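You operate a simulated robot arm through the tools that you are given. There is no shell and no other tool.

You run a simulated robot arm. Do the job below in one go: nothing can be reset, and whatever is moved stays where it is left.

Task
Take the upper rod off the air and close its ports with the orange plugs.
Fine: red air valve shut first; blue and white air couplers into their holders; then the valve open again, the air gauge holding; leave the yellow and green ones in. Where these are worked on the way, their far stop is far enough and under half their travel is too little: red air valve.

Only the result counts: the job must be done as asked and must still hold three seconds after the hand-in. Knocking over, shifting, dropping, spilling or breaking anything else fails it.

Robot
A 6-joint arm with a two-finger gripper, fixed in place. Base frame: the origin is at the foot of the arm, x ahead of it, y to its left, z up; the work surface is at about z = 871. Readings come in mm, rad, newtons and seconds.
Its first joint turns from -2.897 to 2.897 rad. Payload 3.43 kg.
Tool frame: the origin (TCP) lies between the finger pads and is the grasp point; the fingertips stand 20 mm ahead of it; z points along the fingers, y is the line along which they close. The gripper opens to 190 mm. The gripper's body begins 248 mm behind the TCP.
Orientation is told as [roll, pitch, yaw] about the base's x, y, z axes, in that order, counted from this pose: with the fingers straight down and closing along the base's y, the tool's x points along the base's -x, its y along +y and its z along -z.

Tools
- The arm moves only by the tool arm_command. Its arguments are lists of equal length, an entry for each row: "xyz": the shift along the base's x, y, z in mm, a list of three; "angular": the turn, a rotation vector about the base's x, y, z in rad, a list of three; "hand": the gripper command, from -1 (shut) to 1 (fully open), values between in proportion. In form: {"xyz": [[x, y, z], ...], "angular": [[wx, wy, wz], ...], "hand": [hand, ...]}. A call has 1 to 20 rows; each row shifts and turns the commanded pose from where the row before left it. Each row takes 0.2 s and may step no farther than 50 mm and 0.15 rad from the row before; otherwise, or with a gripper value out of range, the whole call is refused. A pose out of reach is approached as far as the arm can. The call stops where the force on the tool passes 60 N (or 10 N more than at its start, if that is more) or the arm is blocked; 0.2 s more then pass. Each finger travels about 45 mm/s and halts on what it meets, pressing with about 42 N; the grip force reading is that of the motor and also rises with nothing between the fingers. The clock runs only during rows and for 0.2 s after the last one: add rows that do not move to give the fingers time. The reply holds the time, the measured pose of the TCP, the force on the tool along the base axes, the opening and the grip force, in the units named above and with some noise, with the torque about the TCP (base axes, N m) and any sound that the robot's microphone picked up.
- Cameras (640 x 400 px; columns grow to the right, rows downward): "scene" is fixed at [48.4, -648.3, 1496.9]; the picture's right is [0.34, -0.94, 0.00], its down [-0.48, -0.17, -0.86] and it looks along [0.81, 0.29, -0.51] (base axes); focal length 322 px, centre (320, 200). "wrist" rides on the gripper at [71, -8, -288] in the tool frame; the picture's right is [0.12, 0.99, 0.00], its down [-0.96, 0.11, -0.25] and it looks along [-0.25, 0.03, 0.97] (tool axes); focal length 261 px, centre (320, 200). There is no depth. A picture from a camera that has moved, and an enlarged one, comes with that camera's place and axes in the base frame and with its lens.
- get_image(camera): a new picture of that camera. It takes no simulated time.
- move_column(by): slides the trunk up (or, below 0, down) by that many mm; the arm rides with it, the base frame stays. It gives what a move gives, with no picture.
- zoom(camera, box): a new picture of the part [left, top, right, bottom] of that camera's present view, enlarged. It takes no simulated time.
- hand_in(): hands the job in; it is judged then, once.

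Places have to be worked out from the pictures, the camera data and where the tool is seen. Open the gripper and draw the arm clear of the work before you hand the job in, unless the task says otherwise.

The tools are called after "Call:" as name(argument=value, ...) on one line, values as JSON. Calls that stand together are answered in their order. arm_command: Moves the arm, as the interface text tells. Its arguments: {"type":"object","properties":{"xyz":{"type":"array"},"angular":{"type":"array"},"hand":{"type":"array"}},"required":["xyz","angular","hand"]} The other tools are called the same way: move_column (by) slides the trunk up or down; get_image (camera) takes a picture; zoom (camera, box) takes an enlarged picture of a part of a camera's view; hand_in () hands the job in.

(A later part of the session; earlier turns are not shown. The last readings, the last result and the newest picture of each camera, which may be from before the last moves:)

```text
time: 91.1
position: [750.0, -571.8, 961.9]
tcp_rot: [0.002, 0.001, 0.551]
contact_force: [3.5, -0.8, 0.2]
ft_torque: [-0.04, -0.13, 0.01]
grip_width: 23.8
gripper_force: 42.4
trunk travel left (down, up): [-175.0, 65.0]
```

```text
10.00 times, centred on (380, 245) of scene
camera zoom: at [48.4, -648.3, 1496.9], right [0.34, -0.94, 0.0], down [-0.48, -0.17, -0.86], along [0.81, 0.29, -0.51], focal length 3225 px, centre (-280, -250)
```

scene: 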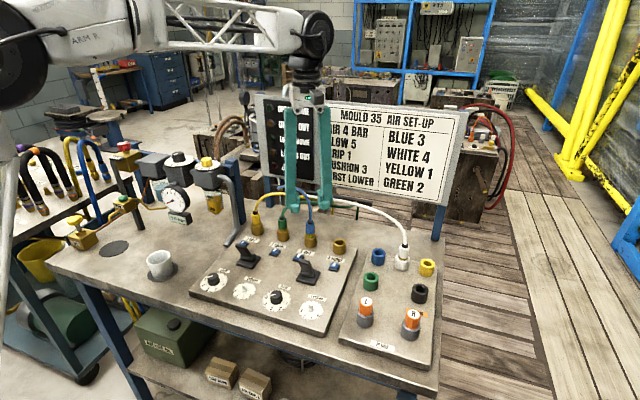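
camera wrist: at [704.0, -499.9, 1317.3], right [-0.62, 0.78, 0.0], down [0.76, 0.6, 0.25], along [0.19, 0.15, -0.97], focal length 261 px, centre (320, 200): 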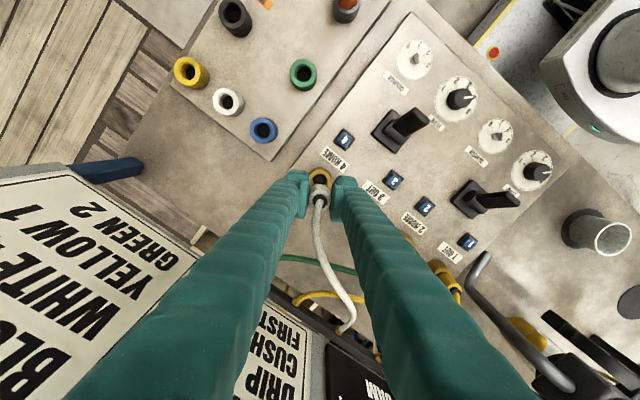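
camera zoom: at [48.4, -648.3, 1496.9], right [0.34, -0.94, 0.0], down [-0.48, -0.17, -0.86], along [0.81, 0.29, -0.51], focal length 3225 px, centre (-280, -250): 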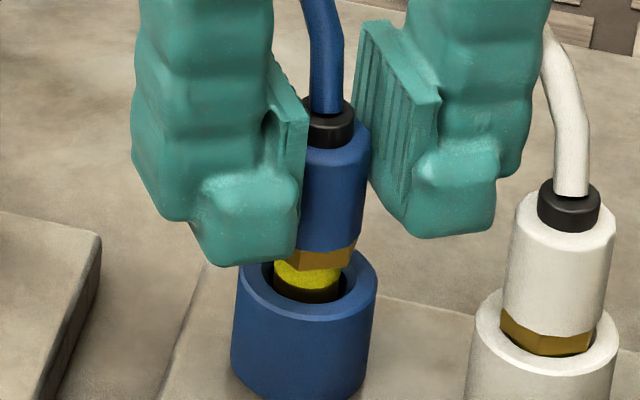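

The blue stub is in the hole; same small +x reaction as before, so I shift 0.7 mm and push it down to its seat.

Call:
arm_command(xyz=[[0.7, 0, -3], [0, 0, -3], [0, 0, 0]], angular=[[0, 0, 0], [0, 0, 0], [0, 0, 0]], hand=[-1, -1, -1])

Call:
arm_command(xyz=[[0, 0, -3], [0, 0, -2], [0, 0, 0]], angular=[[0, 0, 0], [0, 0, 0], [0, 0, 0]], hand=[-1, -1, -1])

Call:
arm_command(xyz=[[0, 0, -2], [0, 0, -2], [0, 0, 0]], angular=[[0, 0, 0], [0, 0, 0], [0, 0, 0]], hand=[-1, -1, -1])

Call:
zoom(camera="scene", box=[360, 225, 400, 265])

```text
time: 91.9
position: [750.2, -571.5, 956.5]
tcp_rot: [0.002, 0.004, 0.551]
contact_force: [0.6, -0.6, -0.9]
ft_torque: [0.01, -0.01, 0.0]
grip_width: 23.8
gripper_force: 41.9
trunk travel left (down, up): [-175.0, 65.0]
```

```text
time: 92.7
position: [750.0, -571.7, 951.6]
tcp_rot: [0.002, 0.0, 0.551]
contact_force: [-0.4, -0.1, 0.1]
ft_torque: [-0.01, -0.03, -0.02]
grip_width: 23.6
gripper_force: 42.5
trunk travel left (down, up): [-175.0, 65.0]
```

```text
time: 93.5
position: [750.6, -570.3, 951.4]
tcp_rot: [-0.001, 0.0, 0.55]
contact_force: [0.4, -2.5, 34.9]
ft_torque: [-0.03, -0.12, -0.01]
grip_width: 23.6
gripper_force: 41.8
trunk travel left (down, up): [-175.0, 65.0]
```

```text
10.00 times, centred on (380, 245) of scene
camera zoom: at [48.4, -648.3, 1496.9], right [0.34, -0.94, 0.0], down [-0.48, -0.17, -0.86], along [0.81, 0.29, -0.51], focal length 3225 px, centre (-280, -250)
```

zoom: 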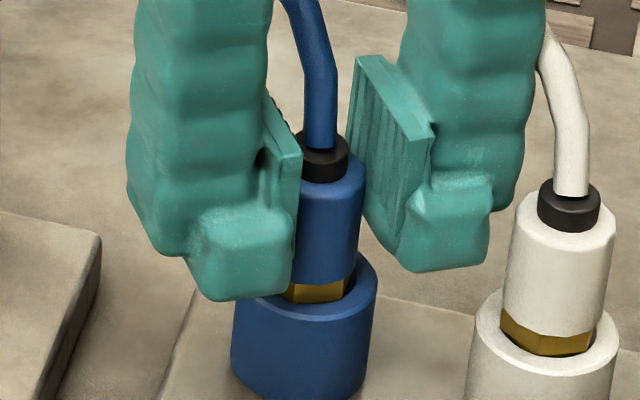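

Blue bottoms out with 35 N at z ≈ 951, with the nut at the same depth as on the white one. I relax, open moderately and lift.

Call:
arm_command(xyz=[[0, 0, 2.5], [0, 0, 0], [0, 0, 0], [0, 0, 0]], angular=[[0, 0, 0], [0, 0, 0], [0, 0, 0], [0, 0, 0]], hand=[-1, -0.5, -0.5, -0.5])

Call:
arm_command(xyz=[[0, 0, 20], [0, 0, 30], [0, 0, 30], [0, 0, 0]], angular=[[0, 0, 0], [0, 0, 0], [0, 0, 0], [0, 0, 0]], hand=[-0.5, -0.5, -0.5, -0.5])

Call:
zoom(camera="scene", box=[250, 190, 460, 340])

Call:
get_image(camera="wrist")

```text
time: 94.5
position: [750.5, -571.6, 949.5]
tcp_rot: [0.002, 0.002, 0.552]
contact_force: [-0.4, -0.9, 0.0]
ft_torque: [0.04, 0.0, 0.02]
grip_width: 47.6
gripper_force: 0.0
trunk travel left (down, up): [-175.0, 65.0]
```

```text
time: 95.5
position: [750.8, -569.0, 1028.6]
tcp_rot: [0.001, 0.002, 0.551]
contact_force: [-0.1, -0.7, -0.5]
ft_torque: [0.04, 0.01, 0.02]
grip_width: 47.6
gripper_force: 0.1
trunk travel left (down, up): [-175.0, 65.0]
```

```text
2.67 times, centred on (355, 265) of scene
camera zoom: at [48.4, -648.3, 1496.9], right [0.34, -0.94, 0.0], down [-0.48, -0.17, -0.86], along [0.81, 0.29, -0.51], focal length 860 px, centre (227, 27)
```

zoom: 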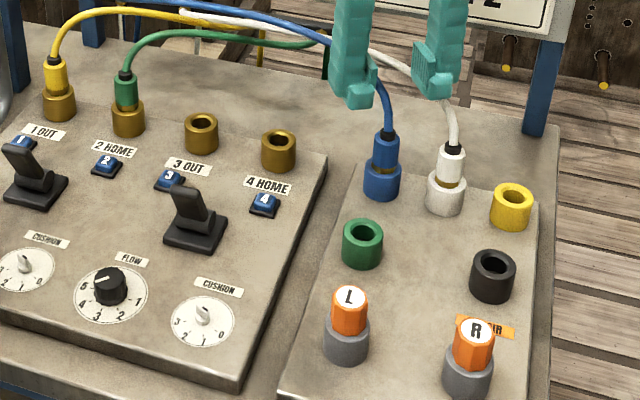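

```text
taken
camera wrist: at [694.1, -613.7, 1317.5], right [-0.62, 0.78, 0.0], down [0.76, 0.6, 0.25], along [0.19, 0.15, -0.97], focal length 261 px, centre (320, 200)
```

wrist: 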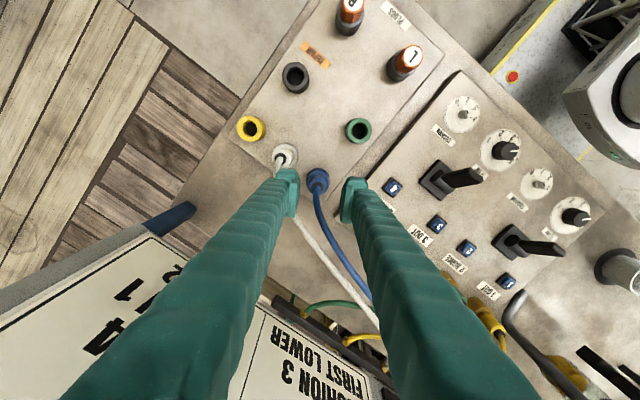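

Both couplers stand in their holders. Next the plugs: L near (545, -580) and R near (544, -680). I go over plug L and square the gripper up.

Call:
arm_command(xyz=[[-40, 0, 20], [-40, -2, 10], [-45, -2, 0], [-40, -2, 0], [-40, -2, 0], [0, 0, 0]], angular=[[0, 0, -0.14], [0, 0, -0.14], [0, 0, -0.14], [0, 0, -0.13], [0, 0, 0], [0, 0, 0]], hand=[-0.35, -0.35, -0.35, -0.35, -0.35, -0.35])

Call:
get_image(camera="wrist")

Call:
zoom(camera="wrist", box=[250, 120, 390, 240])

Call:
zoom(camera="scene", box=[340, 270, 440, 350])

```text
time: 96.9
position: [544.8, -578.6, 1059.4]
tcp_rot: [0.002, 0.002, 0.002]
contact_force: [-1.1, 0.5, -0.1]
ft_torque: [0.02, 0.0, -0.02]
grip_width: 61.8
gripper_force: 0.1
trunk travel left (down, up): [-175.0, 65.0]
```

```text
taken
camera wrist: at [473.2, -586.6, 1347.9], right [-0.12, 0.99, 0.0], down [0.96, 0.12, 0.25], along [0.24, 0.03, -0.97], focal length 261 px, centre (320, 200)
```

wrist: 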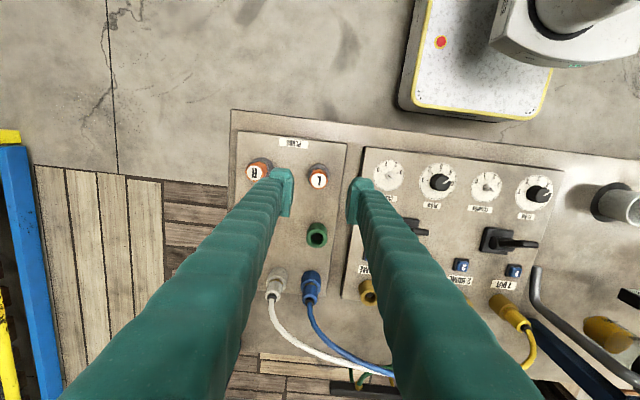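

```text
3.33 times, centred on (320, 180) of wrist
camera zoom: at [473.2, -586.6, 1347.9], right [-0.12, 0.99, 0.0], down [0.96, 0.12, 0.25], along [0.24, 0.03, -0.97], focal length 869 px, centre (320, 267)
```

zoom: 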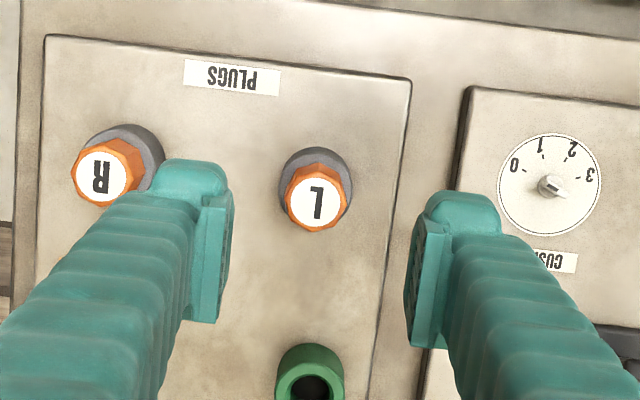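

```text
5.00 times, centred on (390, 310) of scene
camera zoom: at [48.4, -648.3, 1496.9], right [0.34, -0.94, 0.0], down [-0.48, -0.17, -0.86], along [0.81, 0.29, -0.51], focal length 1613 px, centre (-30, -350)
```

zoom: 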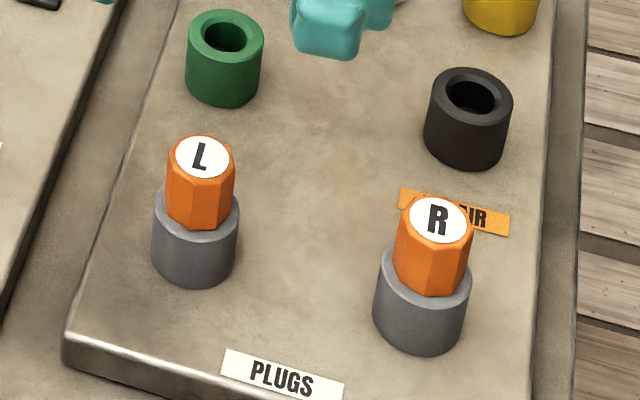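

Plug L is right under the tool axis at (545, -579), about 30 mm across, top z ≈ 950. I descend to take it low, with fingertips just above the grey holder.

Call:
arm_command(xyz=[[0, -0.8, -30], [0, 0, -30], [0, 0, -25], [0, 0, 0]], angular=[[0, 0, 0], [0, 0, 0], [0, 0, 0], [0, 0, 0]], hand=[-0.35, -0.35, -0.35, -0.35])

Call:
zoom(camera="wrist", box=[280, 150, 360, 230])

Call:
zoom(camera="scene", box=[340, 270, 400, 330])

```text
time: 97.9
position: [544.6, -578.8, 975.4]
tcp_rot: [0.0, 0.003, 0.002]
contact_force: [-0.2, 0.4, 0.0]
ft_torque: [0.01, 0.0, 0.03]
grip_width: 62.1
gripper_force: 0.1
trunk travel left (down, up): [-175.0, 65.0]
```

```text
5.00 times, centred on (320, 190) of wrist
camera zoom: at [472.7, -587.7, 1265.0], right [-0.12, 0.99, 0.0], down [0.96, 0.12, 0.25], along [0.24, 0.03, -0.97], focal length 1303 px, centre (320, 250)
```

zoom: 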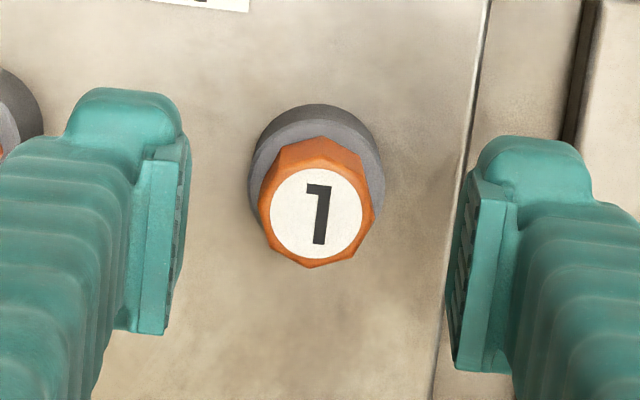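

```text
6.67 times, centred on (370, 300) of scene
camera zoom: at [48.4, -648.3, 1496.9], right [0.34, -0.94, 0.0], down [-0.48, -0.17, -0.86], along [0.81, 0.29, -0.51], focal length 2150 px, centre (-13, -467)
```

zoom: 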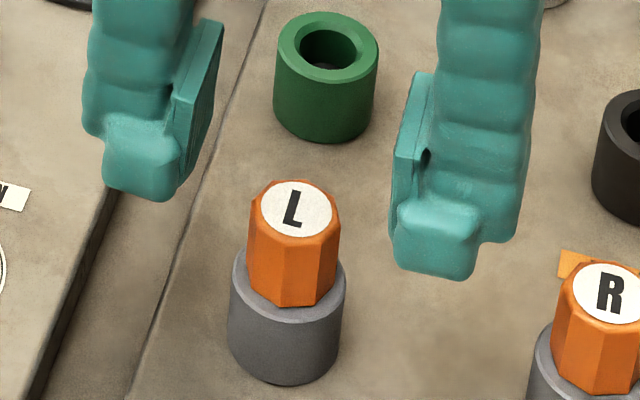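

Centred well. I zoom in to see whether flats or corners of the octagon face the fingers.

Call:
zoom(camera="wrist", box=[303, 173, 337, 207])

Call:
zoom(camera="scene", box=[355, 290, 380, 315])

```text
11.76 times, centred on (320, 190) of wrist
camera zoom: at [472.7, -587.7, 1265.0], right [-0.12, 0.99, 0.0], down [0.96, 0.12, 0.25], along [0.24, 0.03, -0.97], focal length 3066 px, centre (320, 318)
```

zoom: 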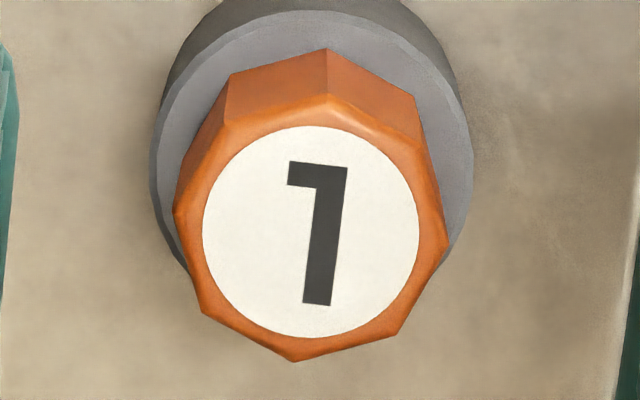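

```text
16.00 times, centred on (368, 302) of scene
camera zoom: at [48.4, -648.3, 1496.9], right [0.34, -0.94, 0.0], down [-0.48, -0.17, -0.86], along [0.81, 0.29, -0.51], focal length 5161 px, centre (-440, -1440)
```

zoom: 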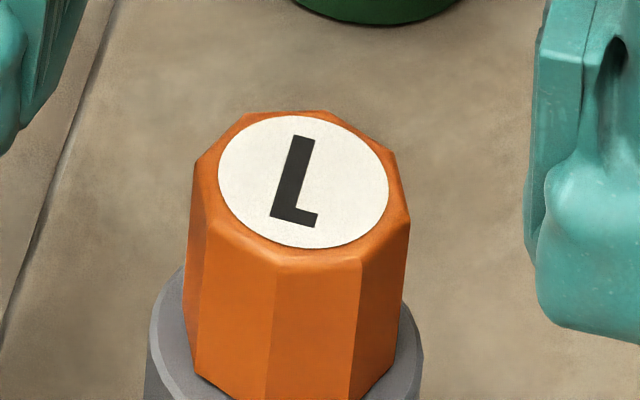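

Corners face the fingers, so I turn the gripper 22.5° to take the flats, then lower and close.

Call:
arm_command(xyz=[[0, 0, 0], [0, 0, 0], [0, 0, 0], [0, 0, -15], [0, 0, -14], [0, 0, 0]], angular=[[0, 0, 0.13], [0, 0, 0.13], [0, 0, 0.133], [0, 0, 0], [0, 0, 0], [0, 0, 0]], hand=[-0.35, -0.35, -0.35, -0.35, -0.35, -0.35])

Call:
zoom(camera="wrist", box=[280, 150, 360, 230])

Call:
zoom(camera="scene", box=[340, 270, 400, 330])

```text
time: 99.3
position: [547.8, -580.0, 945.9]
tcp_rot: [0.001, 0.002, 0.396]
contact_force: [-0.1, 0.1, 0.4]
ft_torque: [-0.01, 0.04, 0.0]
grip_width: 61.6
gripper_force: 0.1
trunk travel left (down, up): [-175.0, 65.0]
```

```text
5.00 times, centred on (320, 190) of wrist
camera zoom: at [484.4, -614.7, 1234.9], right [-0.49, 0.87, 0.0], down [0.84, 0.48, 0.25], along [0.21, 0.12, -0.97], focal length 1303 px, centre (320, 250)
```

zoom: 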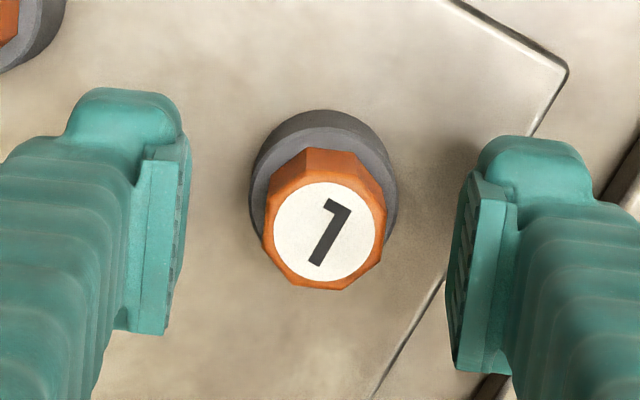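

```text
6.67 times, centred on (370, 300) of scene
camera zoom: at [48.4, -648.3, 1496.9], right [0.34, -0.94, 0.0], down [-0.48, -0.17, -0.86], along [0.81, 0.29, -0.51], focal length 2150 px, centre (-13, -467)
```

zoom: 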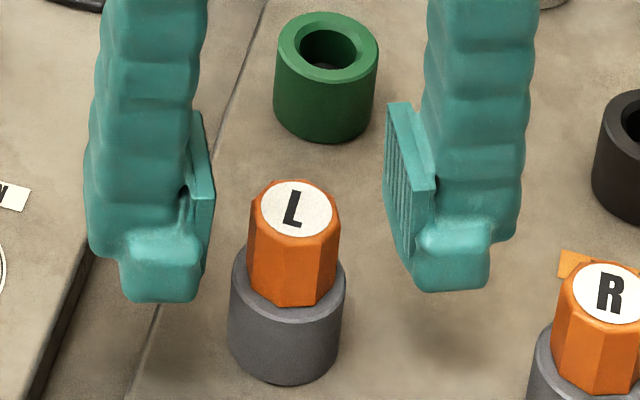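

The tool drifted about 2.6 mm in x; I correct that and close on the plug.

Call:
arm_command(xyz=[[-2.6, 0.6, 0], [0, 0, 0], [0, 0, 0], [0, 0, 0], [0, 0, 0], [0, 0, 0]], angular=[[0, 0, 0], [0, 0, 0], [0, 0, 0], [0, 0, 0], [0, 0, 0], [0, 0, 0]], hand=[-0.35, -0.35, -1, -1, -1, -1])

Call:
zoom(camera="wrist", box=[280, 150, 360, 230])

```text
time: 100.7
position: [543.9, -580.5, 946.6]
tcp_rot: [0.002, 0.002, 0.395]
contact_force: [-1.0, -0.4, 0.3]
ft_torque: [0.01, -0.01, -0.01]
grip_width: 25.2
gripper_force: 41.9
trunk travel left (down, up): [-175.0, 65.0]
```

```text
5.00 times, centred on (320, 190) of wrist
camera zoom: at [481.9, -613.9, 1234.9], right [-0.49, 0.87, 0.0], down [0.84, 0.48, 0.25], along [0.21, 0.12, -0.97], focal length 1303 px, centre (320, 250)
```

zoom: 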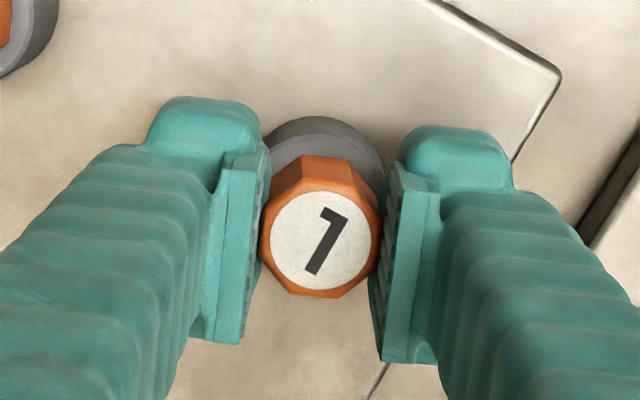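

Gripped on the flats at 25 mm. I lift gently and check the force.

Call:
arm_command(xyz=[[0, 0, 2], [0, 0, 3], [0, 0, 5]], angular=[[0, 0, 0], [0, 0, 0], [0, 0, 0]], hand=[-1, -1, -1])

Call:
zoom(camera="scene", box=[340, 270, 400, 330])

```text
time: 101.5
position: [544.7, -578.9, 957.1]
tcp_rot: [0.001, 0.002, 0.395]
contact_force: [-0.4, 0.4, -0.9]
ft_torque: [0.03, 0.01, 0.0]
grip_width: 25.0
gripper_force: 41.6
trunk travel left (down, up): [-175.0, 65.0]
```

```text
6.67 times, centred on (370, 300) of scene
camera zoom: at [48.4, -648.3, 1496.9], right [0.34, -0.94, 0.0], down [-0.48, -0.17, -0.86], along [0.81, 0.29, -0.51], focal length 2150 px, centre (-13, -467)
```

zoom: 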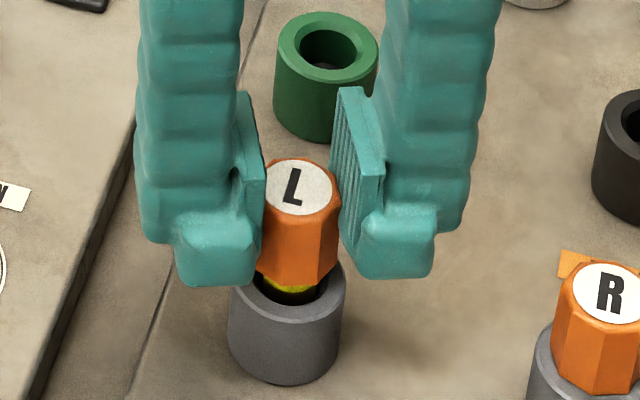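

Free to lift. I raise plug L clear and carry it to above port 3 at (759.5, -366).

Call:
arm_command(xyz=[[0, 0, 20], [0, 0, 30], [0, 0, 30], [30, 30, 0], [31, 30, 0], [31, 30, 0], [31, 31, 0], [31, 31, 0], [31, 31, 0], [29, 30, 0], [0, 0, 0]], angular=[[0, 0, 0], [0, 0, 0], [0, 0, 0], [0, 0, 0], [0, 0, 0], [0, 0, 0], [0, 0, 0], [0, 0, 0], [0, 0, 0], [0, 0, 0], [0, 0, 0]], hand=[-1, -1, -1, -1, -1, -1, -1, -1, -1, -1, -1])

Call:
zoom(camera="wrist", box=[260, 130, 380, 250])

Call:
zoom(camera="scene", box=[250, 160, 400, 280])

```text
time: 103.9
position: [758.4, -364.3, 1034.1]
tcp_rot: [0.004, 0.001, 0.394]
contact_force: [0.0, -0.5, -0.2]
ft_torque: [0.04, 0.01, 0.01]
grip_width: 25.3
gripper_force: 42.0
trunk travel left (down, up): [-175.0, 65.0]
```

```text
3.33 times, centred on (320, 190) of wrist
camera zoom: at [695.5, -399.4, 1323.0], right [-0.49, 0.87, 0.0], down [0.84, 0.48, 0.25], along [0.21, 0.12, -0.97], focal length 869 px, centre (320, 233)
```

zoom: 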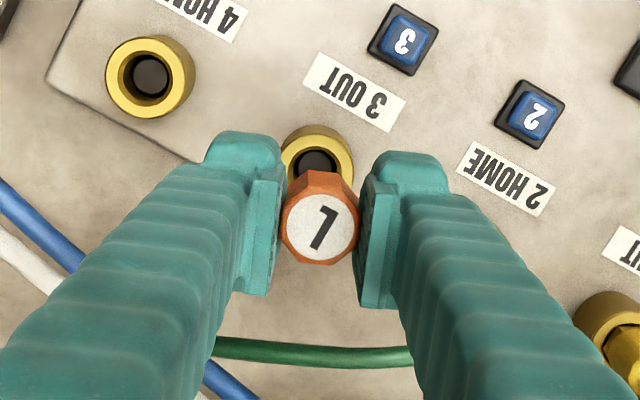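

```text
3.33 times, centred on (325, 220) of scene
camera zoom: at [48.4, -648.3, 1496.9], right [0.34, -0.94, 0.0], down [-0.48, -0.17, -0.86], along [0.81, 0.29, -0.51], focal length 1075 px, centre (303, 133)
```

zoom: 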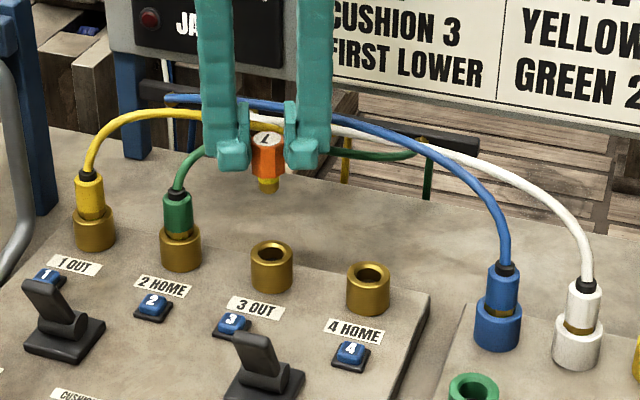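

Plug L is above port 3. I nudge toward the known port centre and come down to just above for a close comparison.

Call:
arm_command(xyz=[[1, -1, -20], [0, 0, -19], [0, 0, 0]], angular=[[0, 0, 0], [0, 0, 0], [0, 0, 0]], hand=[-1, -1, -1])

Call:
zoom(camera="wrist", box=[300, 165, 340, 205])

Call:
zoom(camera="scene", box=[290, 215, 330, 255])

```text
time: 104.7
position: [758.5, -366.3, 996.1]
tcp_rot: [0.002, 0.003, 0.396]
contact_force: [-0.2, 0.6, -1.1]
ft_torque: [0.03, 0.02, 0.02]
grip_width: 25.0
gripper_force: 42.1
trunk travel left (down, up): [-175.0, 65.0]
```

```text
10.00 times, centred on (320, 185) of wrist
camera zoom: at [696.4, -400.9, 1284.8], right [-0.49, 0.87, 0.0], down [0.84, 0.48, 0.25], along [0.21, 0.12, -0.97], focal length 2606 px, centre (320, 350)
```

zoom: 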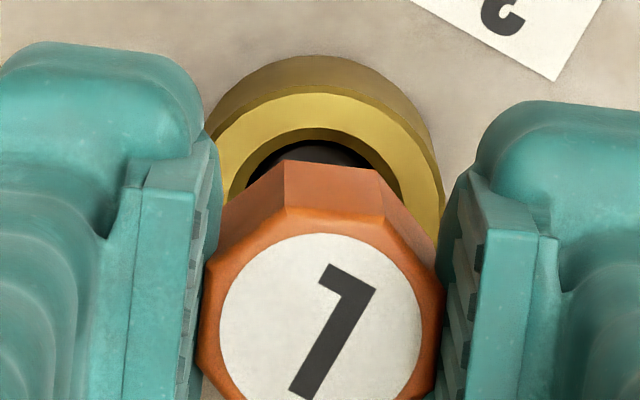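

```text
10.00 times, centred on (310, 235) of scene
camera zoom: at [48.4, -648.3, 1496.9], right [0.34, -0.94, 0.0], down [-0.48, -0.17, -0.86], along [0.81, 0.29, -0.51], focal length 3225 px, centre (420, -150)
```

zoom: 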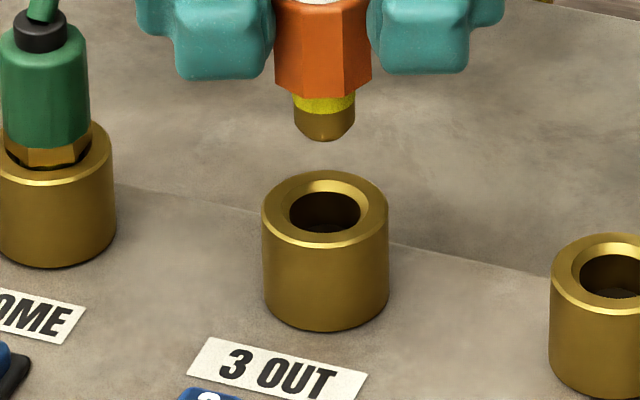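

Both views show plug L lined up within about half a millimetre. I lower it in steps into port 3.

Call:
arm_command(xyz=[[0.4, 0.2, -10], [0, 0, -12], [0, 0, 0]], angular=[[0, 0, 0], [0, 0, 0], [0, 0, 0]], hand=[-1, -1, -1])

Call:
arm_command(xyz=[[0, 0, -3], [0, 0, -3], [0, 0, 0]], angular=[[0, 0, 0], [0, 0, 0], [0, 0, 0]], hand=[-1, -1, -1])

Call:
arm_command(xyz=[[0, 0, -3], [0, 0, -3], [0, 0, 0]], angular=[[0, 0, 0], [0, 0, 0], [0, 0, 0]], hand=[-1, -1, -1])

Call:
zoom(camera="scene", box=[290, 215, 330, 255])

```text
time: 105.5
position: [758.8, -365.5, 974.2]
tcp_rot: [0.002, 0.002, 0.395]
contact_force: [-0.5, 0.2, 0.3]
ft_torque: [0.03, -0.01, 0.01]
grip_width: 24.9
gripper_force: 41.5
trunk travel left (down, up): [-175.0, 65.0]
```

```text
time: 106.3
position: [758.2, -367.3, 970.1]
tcp_rot: [0.002, 0.001, 0.393]
contact_force: [0.5, -0.2, 0.5]
ft_torque: [0.0, -0.01, -0.02]
grip_width: 25.1
gripper_force: 42.0
trunk travel left (down, up): [-175.0, 65.0]
```

```text
time: 107.1
position: [758.3, -367.2, 962.9]
tcp_rot: [0.002, 0.0, 0.395]
contact_force: [3.0, 3.2, 4.7]
ft_torque: [0.09, -0.17, 0.02]
grip_width: 25.1
gripper_force: 42.2
trunk travel left (down, up): [-175.0, 65.0]
```

```text
10.00 times, centred on (310, 235) of scene
camera zoom: at [48.4, -648.3, 1496.9], right [0.34, -0.94, 0.0], down [-0.48, -0.17, -0.86], along [0.81, 0.29, -0.51], focal length 3225 px, centre (420, -150)
```

zoom: 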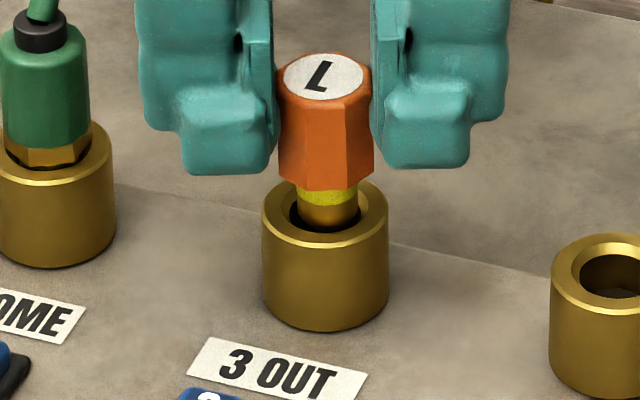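

The stub is starting in with small +x/+y reactions. I shift 0.7 mm that way and keep lowering.

Call:
arm_command(xyz=[[0.7, 0.7, 0], [0, 0, -2], [0, 0, 0]], angular=[[0, 0, 0], [0, 0, 0], [0, 0, 0]], hand=[-1, -1, -1])

Call:
arm_command(xyz=[[0, 0, -3], [0, 0, -3], [0, 0, 0]], angular=[[0, 0, 0], [0, 0, 0], [0, 0, 0]], hand=[-1, -1, -1])

Call:
arm_command(xyz=[[0, 0, -2], [0, 0, -2], [0, 0, 0]], angular=[[0, 0, 0], [0, 0, 0], [0, 0, 0]], hand=[-1, -1, -1])

Call:
zoom(camera="scene", box=[290, 215, 330, 255])

```text
time: 107.9
position: [759.6, -367.1, 962.3]
tcp_rot: [0.001, 0.0, 0.394]
contact_force: [5.9, 3.7, 9.5]
ft_torque: [0.13, -0.21, 0.01]
grip_width: 24.9
gripper_force: 41.8
trunk travel left (down, up): [-175.0, 65.0]
```

```text
time: 108.7
position: [760.0, -365.9, 955.1]
tcp_rot: [0.002, 0.002, 0.394]
contact_force: [6.2, 5.1, -2.9]
ft_torque: [0.2, -0.29, 0.01]
grip_width: 24.9
gripper_force: 42.1
trunk travel left (down, up): [-175.0, 65.0]
```

```text
time: 109.5
position: [759.8, -366.2, 953.1]
tcp_rot: [0.002, 0.004, 0.394]
contact_force: [4.4, 1.8, 4.3]
ft_torque: [0.05, -0.21, -0.01]
grip_width: 24.9
gripper_force: 41.7
trunk travel left (down, up): [-175.0, 65.0]
```

```text
10.00 times, centred on (310, 235) of scene
camera zoom: at [48.4, -648.3, 1496.9], right [0.34, -0.94, 0.0], down [-0.48, -0.17, -0.86], along [0.81, 0.29, -0.51], focal length 3225 px, centre (420, -150)
```

zoom: 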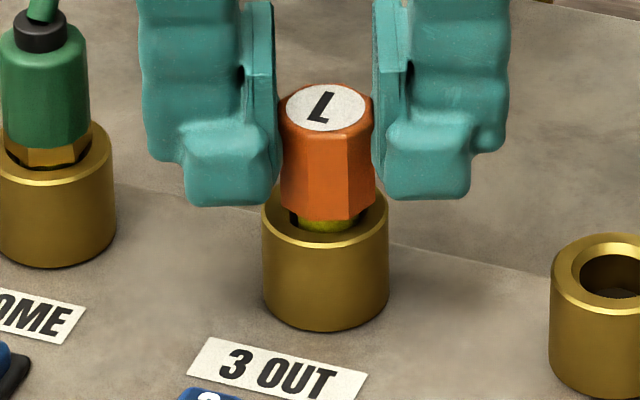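

Call:
arm_command(xyz=[[0.5, 0.2, -2], [0, 0, -2], [0, 0, 0]], angular=[[0, 0, 0], [0, 0, 0], [0, 0, 0]], hand=[-1, -1, -1])

Call:
arm_command(xyz=[[0, 0, -2], [0, 0, -1], [0, 0, 0]], angular=[[0, 0, 0], [0, 0, 0], [0, 0, 0]], hand=[-1, -1, -1])

Call:
zoom(camera="scene", box=[290, 215, 330, 255])

```text
time: 110.3
position: [759.2, -366.6, 947.2]
tcp_rot: [0.002, 0.001, 0.395]
contact_force: [-0.6, 1.3, 7.1]
ft_torque: [0.03, 0.02, -0.01]
grip_width: 25.1
gripper_force: 42.3
trunk travel left (down, up): [-175.0, 65.0]
```

```text
time: 111.1
position: [759.9, -364.3, 946.5]
tcp_rot: [0.001, 0.0, 0.393]
contact_force: [1.2, -0.7, 35.9]
ft_torque: [0.01, -0.1, 0.04]
grip_width: 25.1
gripper_force: 42.1
trunk travel left (down, up): [-175.0, 65.0]
```

```text
10.00 times, centred on (310, 235) of scene
camera zoom: at [48.4, -648.3, 1496.9], right [0.34, -0.94, 0.0], down [-0.48, -0.17, -0.86], along [0.81, 0.29, -0.51], focal length 3225 px, centre (420, -150)
```

zoom: 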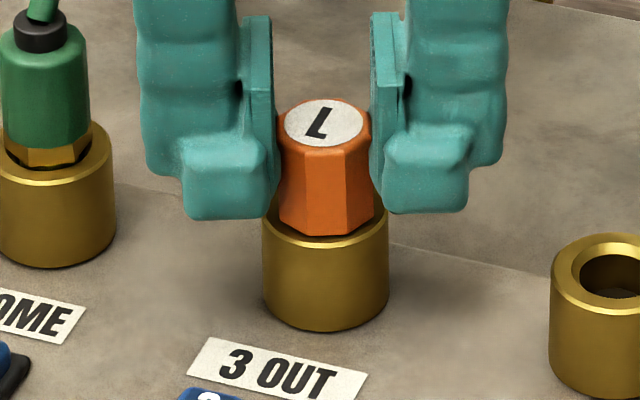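

Plug L bottoms at z ≈ 946.5 with 36 N. I do a light pull test to see if it is latched.

Call:
arm_command(xyz=[[0, 0, 2.5], [0, 0, 1.5], [0, 0, 0]], angular=[[0, 0, 0], [0, 0, 0], [0, 0, 0]], hand=[-1, -1, -1])

Call:
zoom(camera="scene", box=[290, 215, 330, 255])

```text
time: 111.9
position: [759.8, -366.6, 945.6]
tcp_rot: [0.003, 0.003, 0.393]
contact_force: [-1.9, 0.6, -6.2]
ft_torque: [0.02, 0.11, 0.01]
grip_width: 25.1
gripper_force: 42.4
trunk travel left (down, up): [-175.0, 65.0]
```

```text
10.00 times, centred on (310, 235) of scene
camera zoom: at [48.4, -648.3, 1496.9], right [0.34, -0.94, 0.0], down [-0.48, -0.17, -0.86], along [0.81, 0.29, -0.51], focal length 3225 px, centre (420, -150)
```

zoom: 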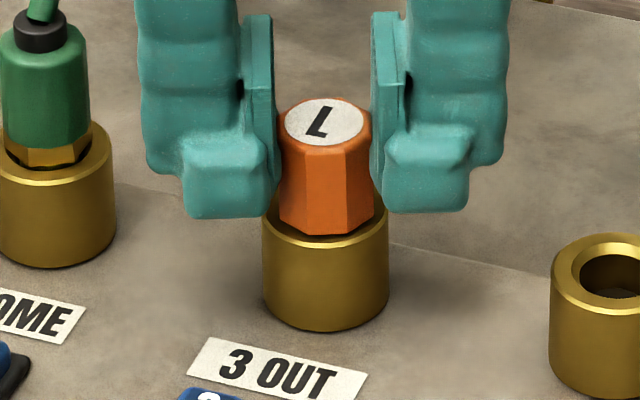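

Call:
arm_command(xyz=[[0, 0, 1.2], [0, 0, 0]], angular=[[0, 0, 0], [0, 0, 0]], hand=[-1, -1])

```text
time: 112.5
position: [760.5, -367.6, 947.7]
tcp_rot: [0.003, 0.002, 0.395]
contact_force: [-7.8, -2.0, -31.2]
ft_torque: [-0.1, 0.4, 0.06]
grip_width: 24.9
gripper_force: 42.0
trunk travel left (down, up): [-175.0, 65.0]
```

Held against 31 N: plug L is latched in port 3. I relax the pull, open and lift away.

Call:
arm_command(xyz=[[0, 0, -2], [0, 0, 0], [0, 0, 0], [0, 0, 0], [0, 0, 0]], angular=[[0, 0, 0], [0, 0, 0], [0, 0, 0], [0, 0, 0], [0, 0, 0]], hand=[-1, -1, -0.45, -0.45, -0.45])

Call:
arm_command(xyz=[[0, 0, 20], [0, 0, 30], [0, 0, 40], [0, 0, 0]], angular=[[0, 0, 0], [0, 0, 0], [0, 0, 0], [0, 0, 0]], hand=[-0.45, -0.45, -0.45, -0.45])

Call:
zoom(camera="scene", box=[250, 190, 460, 340])

```text
time: 113.7
position: [760.9, -365.8, 946.5]
tcp_rot: [0.002, 0.002, 0.395]
contact_force: [-0.6, -0.1, 0.3]
ft_torque: [-0.01, 0.01, -0.02]
grip_width: 52.1
gripper_force: 0.1
trunk travel left (down, up): [-175.0, 65.0]
```

```text
time: 114.7
position: [760.3, -365.9, 1036.9]
tcp_rot: [0.002, 0.002, 0.395]
contact_force: [0.0, -0.3, 1.1]
ft_torque: [0.03, 0.0, -0.01]
grip_width: 52.3
gripper_force: 0.2
trunk travel left (down, up): [-175.0, 65.0]
```

```text
2.67 times, centred on (355, 265) of scene
camera zoom: at [48.4, -648.3, 1496.9], right [0.34, -0.94, 0.0], down [-0.48, -0.17, -0.86], along [0.81, 0.29, -0.51], focal length 860 px, centre (227, 27)
```

zoom: 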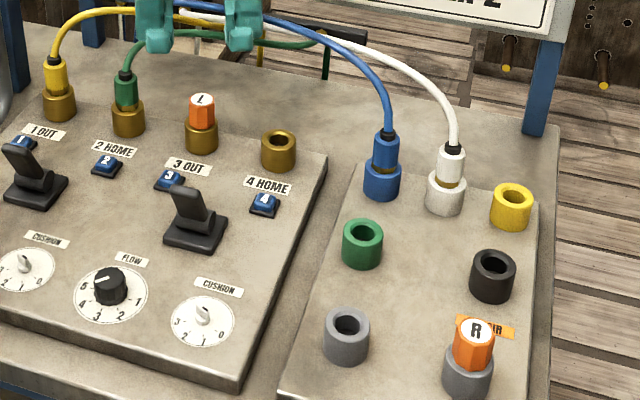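

Plug L stands in port 3. Now I travel to plug R, estimated at (544, -680).

Call:
arm_command(xyz=[[-27, -39, 3], [-27, -39, 3], [-27, -39, 3], [-27, -39, 3], [-27, -39, 3], [-27, -39, 3], [-27, -39, 3], [-27, -39, 0], [0, -2, 0], [0, 0, 0]], angular=[[0, 0, 0], [0, 0, 0], [0, 0, 0], [0, 0, 0], [0, 0, 0], [0, 0, 0], [0, 0, 0], [0, 0, 0], [0, 0, 0], [0, 0, 0]], hand=[-0.35, -0.35, -0.35, -0.35, -0.35, -0.35, -0.35, -0.35, -0.35, -0.35])

Call:
zoom(camera="wrist", box=[260, 130, 380, 250])

```text
time: 116.9
position: [543.8, -681.3, 1059.3]
tcp_rot: [0.003, 0.003, 0.396]
contact_force: [-0.9, -0.8, -0.1]
ft_torque: [-0.02, 0.03, -0.01]
grip_width: 61.9
gripper_force: 0.0
trunk travel left (down, up): [-175.0, 65.0]
```

```text
3.33 times, centred on (320, 190) of wrist
camera zoom: at [481.5, -715.8, 1348.6], right [-0.49, 0.87, 0.0], down [0.84, 0.48, 0.25], along [0.21, 0.12, -0.97], focal length 869 px, centre (320, 233)
```

zoom: 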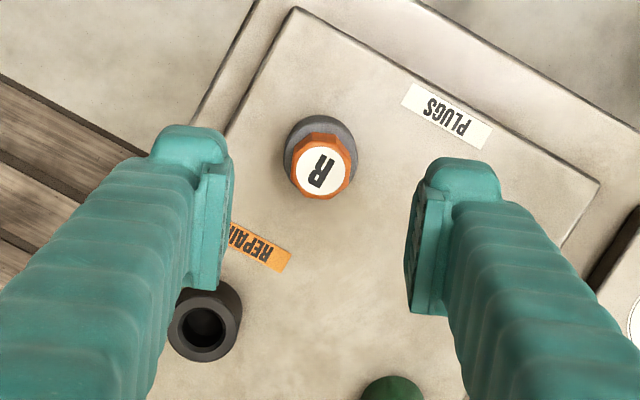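

R is about 1.3 mm off in y. I correct, descend part-way and check the flats.

Call:
arm_command(xyz=[[0.3, 1.3, -30], [0, 0, -30], [0, 0, -25], [0, 0, 0]], angular=[[0, 0, 0], [0, 0, 0], [0, 0, 0], [0, 0, 0]], hand=[-0.35, -0.35, -0.35, -0.35])

Call:
zoom(camera="wrist", box=[280, 150, 360, 230])

Call:
zoom(camera="scene", box=[380, 280, 440, 340])

```text
time: 117.9
position: [543.4, -678.3, 973.8]
tcp_rot: [0.001, 0.0, 0.394]
contact_force: [-0.1, -0.1, 0.4]
ft_torque: [0.0, -0.01, 0.03]
grip_width: 61.8
gripper_force: 0.0
trunk travel left (down, up): [-175.0, 65.0]
```

```text
5.00 times, centred on (320, 190) of wrist
camera zoom: at [482.1, -713.6, 1262.2], right [-0.49, 0.87, 0.0], down [0.84, 0.48, 0.25], along [0.21, 0.12, -0.97], focal length 1303 px, centre (320, 250)
```

zoom: 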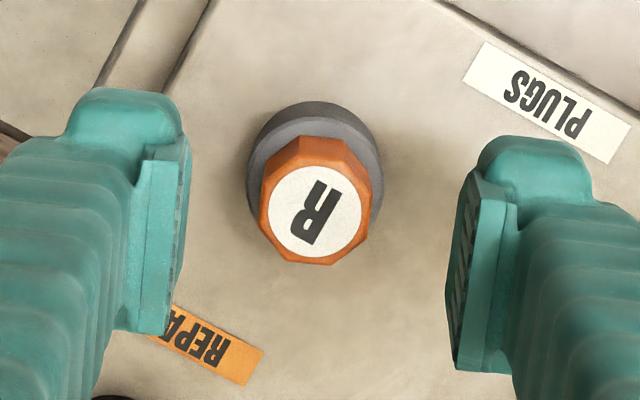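

```text
6.67 times, centred on (410, 310) of scene
camera zoom: at [48.4, -648.3, 1496.9], right [0.34, -0.94, 0.0], down [-0.48, -0.17, -0.86], along [0.81, 0.29, -0.51], focal length 2150 px, centre (-280, -533)
```

zoom: 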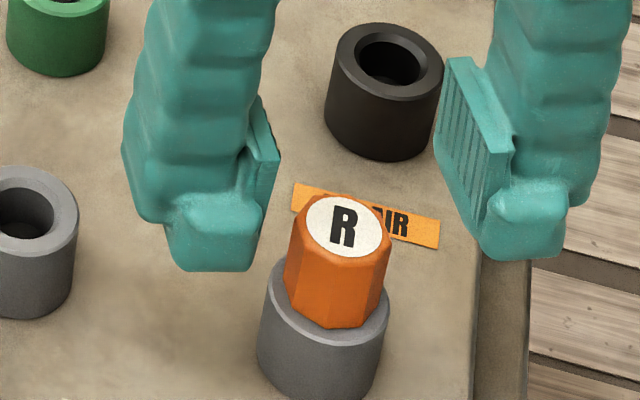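

Centred with flats toward the fingers. I go down and close on plug R.

Call:
arm_command(xyz=[[0, 0, -14], [0, 0, -14], [0, 0, 0]], angular=[[0, 0, 0], [0, 0, 0], [0, 0, 0]], hand=[-0.35, -0.35, -0.35])

Call:
zoom(camera="wrist", box=[280, 150, 360, 230])

```text
time: 118.7
position: [544.1, -678.9, 946.7]
tcp_rot: [0.001, 0.003, 0.395]
contact_force: [0.2, 0.0, -0.6]
ft_torque: [0.01, -0.02, -0.03]
grip_width: 61.7
gripper_force: 0.1
trunk travel left (down, up): [-175.0, 65.0]
```

```text
5.00 times, centred on (320, 190) of wrist
camera zoom: at [481.5, -714.0, 1235.0], right [-0.49, 0.87, 0.0], down [0.84, 0.48, 0.25], along [0.21, 0.12, -0.97], focal length 1303 px, centre (320, 250)
```

zoom: 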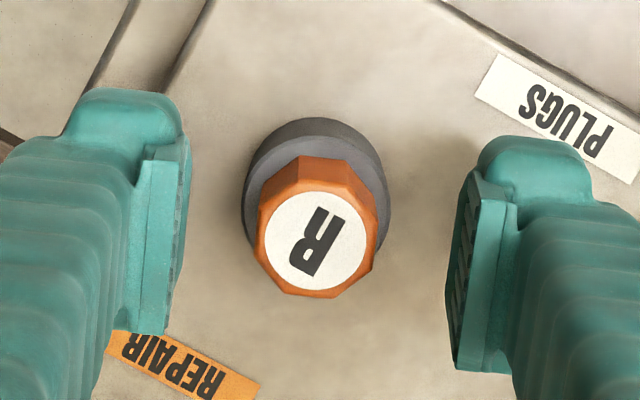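

Aligned; I close, lift plug R out, and carry it above port 4 at (760, -456).

Call:
arm_command(xyz=[[0, 0, 0], [0, 0, 0], [0, 0, 0], [0, 0, 0], [0, 0, 2], [0, 0, 5], [0, 0, 10], [0, 0, 20], [0, 0, 30], [0, 0, 20], [0, 0, 0]], angular=[[0, 0, 0], [0, 0, 0], [0, 0, 0], [0, 0, 0], [0, 0, 0], [0, 0, 0], [0, 0, 0], [0, 0, 0], [0, 0, 0], [0, 0, 0], [0, 0, 0]], hand=[-1, -1, -1, -1, -1, -1, -1, -1, -1, -1, -1])

Call:
zoom(camera="scene", box=[360, 240, 460, 340])

```text
time: 121.1
position: [546.7, -678.2, 1033.8]
tcp_rot: [0.003, 0.002, 0.394]
contact_force: [0.8, -0.8, -0.4]
ft_torque: [0.03, 0.04, 0.0]
grip_width: 25.2
gripper_force: 42.2
trunk travel left (down, up): [-175.0, 65.0]
```

```text
4.00 times, centred on (410, 290) of scene
camera zoom: at [48.4, -648.3, 1496.9], right [0.34, -0.94, 0.0], down [-0.48, -0.17, -0.86], along [0.81, 0.29, -0.51], focal length 1290 px, centre (-40, -160)
```

zoom: 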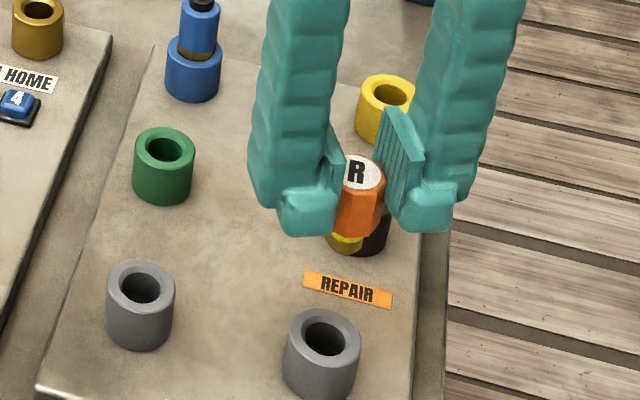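

Call:
arm_command(xyz=[[30.8, 31.8, 0], [30.8, 31.8, 0], [30.8, 31.8, 0], [30.8, 31.8, 0], [30.8, 31.8, 0], [30.8, 31.8, 0], [30.8, 31.8, 0], [0, 0, -20], [0, 0, -18], [0, 0, 0]], angular=[[0, 0, 0], [0, 0, 0], [0, 0, 0], [0, 0, 0], [0, 0, 0], [0, 0, 0], [0, 0, 0], [0, 0, 0], [0, 0, 0], [0, 0, 0]], hand=[-1, -1, -1, -1, -1, -1, -1, -1, -1, -1])

Call:
zoom(camera="wrist", box=[300, 165, 340, 205])

Call:
zoom(camera="scene", box=[320, 220, 360, 260])

```text
time: 123.3
position: [760.6, -455.3, 995.6]
tcp_rot: [0.004, 0.003, 0.394]
contact_force: [0.2, 0.5, -0.3]
ft_torque: [0.0, 0.02, -0.04]
grip_width: 24.9
gripper_force: 42.6
trunk travel left (down, up): [-175.0, 65.0]
```

```text
10.00 times, centred on (320, 185) of wrist
camera zoom: at [698.8, -490.1, 1283.7], right [-0.49, 0.87, 0.0], down [0.84, 0.48, 0.25], along [0.21, 0.12, -0.97], focal length 2606 px, centre (320, 350)
```

zoom: 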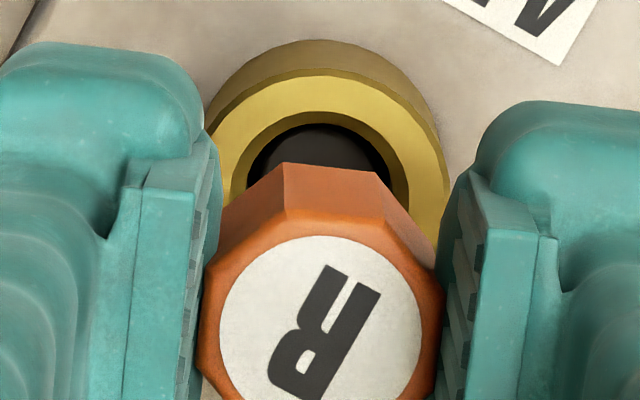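

```text
10.00 times, centred on (340, 240) of scene
camera zoom: at [48.4, -648.3, 1496.9], right [0.34, -0.94, 0.0], down [-0.48, -0.17, -0.86], along [0.81, 0.29, -0.51], focal length 3225 px, centre (120, -200)
```

zoom: 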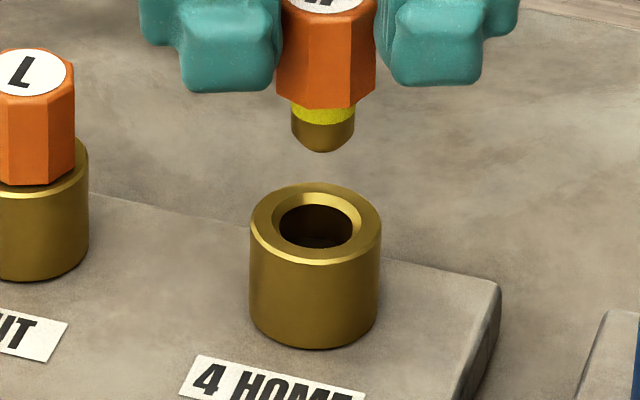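

Using plug L's insertion as reference, port 4's centre is about +0.7 mm in y and a touch in -x. I correct and lower.

Call:
arm_command(xyz=[[-0.5, 0.7, -10], [0, 0, -12], [0, 0, 0]], angular=[[0, 0, 0], [0, 0, 0], [0, 0, 0]], hand=[-1, -1, -1])

Call:
arm_command(xyz=[[0, 0, -3], [0, 0, -3], [0, 0, 0]], angular=[[0, 0, 0], [0, 0, 0], [0, 0, 0]], hand=[-1, -1, -1])

Call:
arm_command(xyz=[[0, 0, -3], [0, 0, -2], [0, 0, 0]], angular=[[0, 0, 0], [0, 0, 0], [0, 0, 0]], hand=[-1, -1, -1])

Call:
zoom(camera="scene", box=[320, 220, 360, 260])

```text
time: 124.1
position: [760.4, -454.4, 971.7]
tcp_rot: [0.002, 0.003, 0.396]
contact_force: [0.0, 0.2, -0.6]
ft_torque: [0.0, -0.01, 0.01]
grip_width: 25.0
gripper_force: 41.8
trunk travel left (down, up): [-175.0, 65.0]
```

```text
time: 124.9
position: [760.6, -455.0, 966.9]
tcp_rot: [0.002, 0.002, 0.395]
contact_force: [-0.5, -0.4, 0.0]
ft_torque: [-0.01, 0.01, -0.06]
grip_width: 24.7
gripper_force: 42.0
trunk travel left (down, up): [-175.0, 65.0]
```

```text
time: 125.7
position: [759.5, -457.0, 961.6]
tcp_rot: [0.0, 0.002, 0.393]
contact_force: [-0.3, -0.2, -0.7]
ft_torque: [0.01, -0.02, -0.01]
grip_width: 25.1
gripper_force: 42.4
trunk travel left (down, up): [-175.0, 65.0]
```

```text
10.00 times, centred on (340, 240) of scene
camera zoom: at [48.4, -648.3, 1496.9], right [0.34, -0.94, 0.0], down [-0.48, -0.17, -0.86], along [0.81, 0.29, -0.51], focal length 3225 px, centre (120, -200)
```

zoom: 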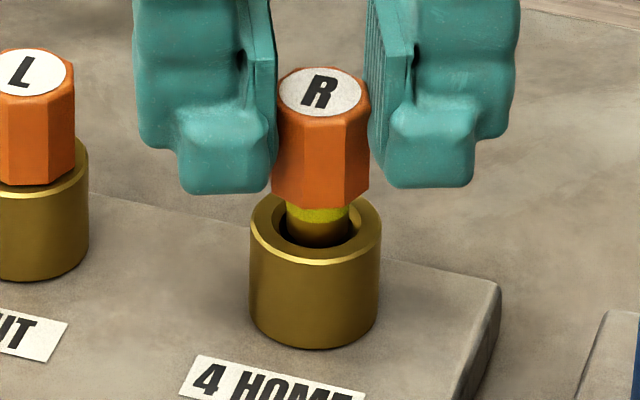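

It is sliding in with no side force. I continue down to the latch.

Call:
arm_command(xyz=[[0, 0, -3], [0, 0, -3], [0, 0, 0]], angular=[[0, 0, 0], [0, 0, 0], [0, 0, 0]], hand=[-1, -1, -1])

Call:
arm_command(xyz=[[0, 0, -2], [0, 0, -2], [0, 0, -2], [0, 0, 0]], angular=[[0, 0, 0], [0, 0, 0], [0, 0, 0], [0, 0, 0]], hand=[-1, -1, -1, -1])

Call:
arm_command(xyz=[[0, 0, -2], [0, 0, -2], [0, 0, 0]], angular=[[0, 0, 0], [0, 0, 0], [0, 0, 0]], hand=[-1, -1, -1])

Call:
zoom(camera="scene", box=[320, 220, 360, 260])

```text
time: 126.5
position: [758.6, -455.3, 954.4]
tcp_rot: [0.002, 0.001, 0.395]
contact_force: [-0.3, -0.1, -0.9]
ft_torque: [0.02, 0.0, 0.01]
grip_width: 24.8
gripper_force: 41.8
trunk travel left (down, up): [-175.0, 65.0]
```

```text
time: 127.5
position: [759.6, -456.3, 949.1]
tcp_rot: [0.001, 0.002, 0.394]
contact_force: [0.9, 0.5, 2.5]
ft_torque: [0.04, -0.04, 0.05]
grip_width: 25.0
gripper_force: 42.4
trunk travel left (down, up): [-175.0, 65.0]
```

```text
time: 128.3
position: [759.8, -455.8, 947.1]
tcp_rot: [0.0, -0.002, 0.394]
contact_force: [1.3, -0.5, 25.1]
ft_torque: [0.03, -0.15, -0.02]
grip_width: 24.8
gripper_force: 41.8
trunk travel left (down, up): [-175.0, 65.0]
```

```text
10.00 times, centred on (340, 240) of scene
camera zoom: at [48.4, -648.3, 1496.9], right [0.34, -0.94, 0.0], down [-0.48, -0.17, -0.86], along [0.81, 0.29, -0.51], focal length 3225 px, centre (120, -200)
```

zoom: 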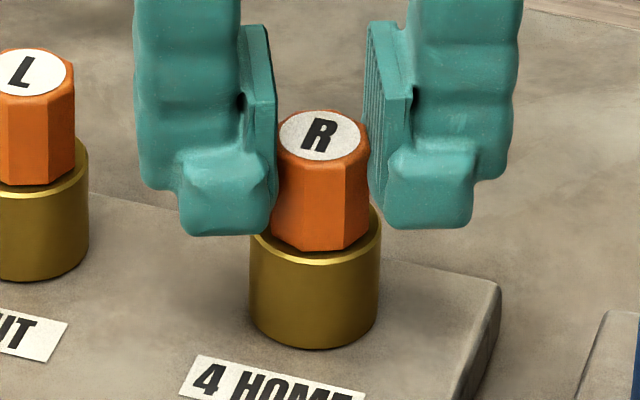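

Bottomed with 25 N. I press another millimetre as with L, then pull-test.

Call:
arm_command(xyz=[[0, 0, -1], [0, 0, 0]], angular=[[0, 0, 0], [0, 0, 0]], hand=[-1, -1])

Call:
arm_command(xyz=[[0, 0, 2.5], [0, 0, 2.5], [0, 0, 0]], angular=[[0, 0, 0], [0, 0, 0], [0, 0, 0]], hand=[-1, -1, -1])

```text
time: 128.9
position: [759.5, -454.3, 945.1]
tcp_rot: [0.002, 0.0, 0.396]
contact_force: [3.0, -1.1, 35.6]
ft_torque: [-0.01, -0.21, 0.0]
grip_width: 25.3
gripper_force: 41.8
trunk travel left (down, up): [-175.0, 65.0]
```

```text
time: 129.7
position: [760.0, -455.9, 946.5]
tcp_rot: [0.006, 0.004, 0.395]
contact_force: [0.4, 1.9, -17.9]
ft_torque: [0.19, 0.01, 0.0]
grip_width: 25.1
gripper_force: 41.9
trunk travel left (down, up): [-175.0, 65.0]
```

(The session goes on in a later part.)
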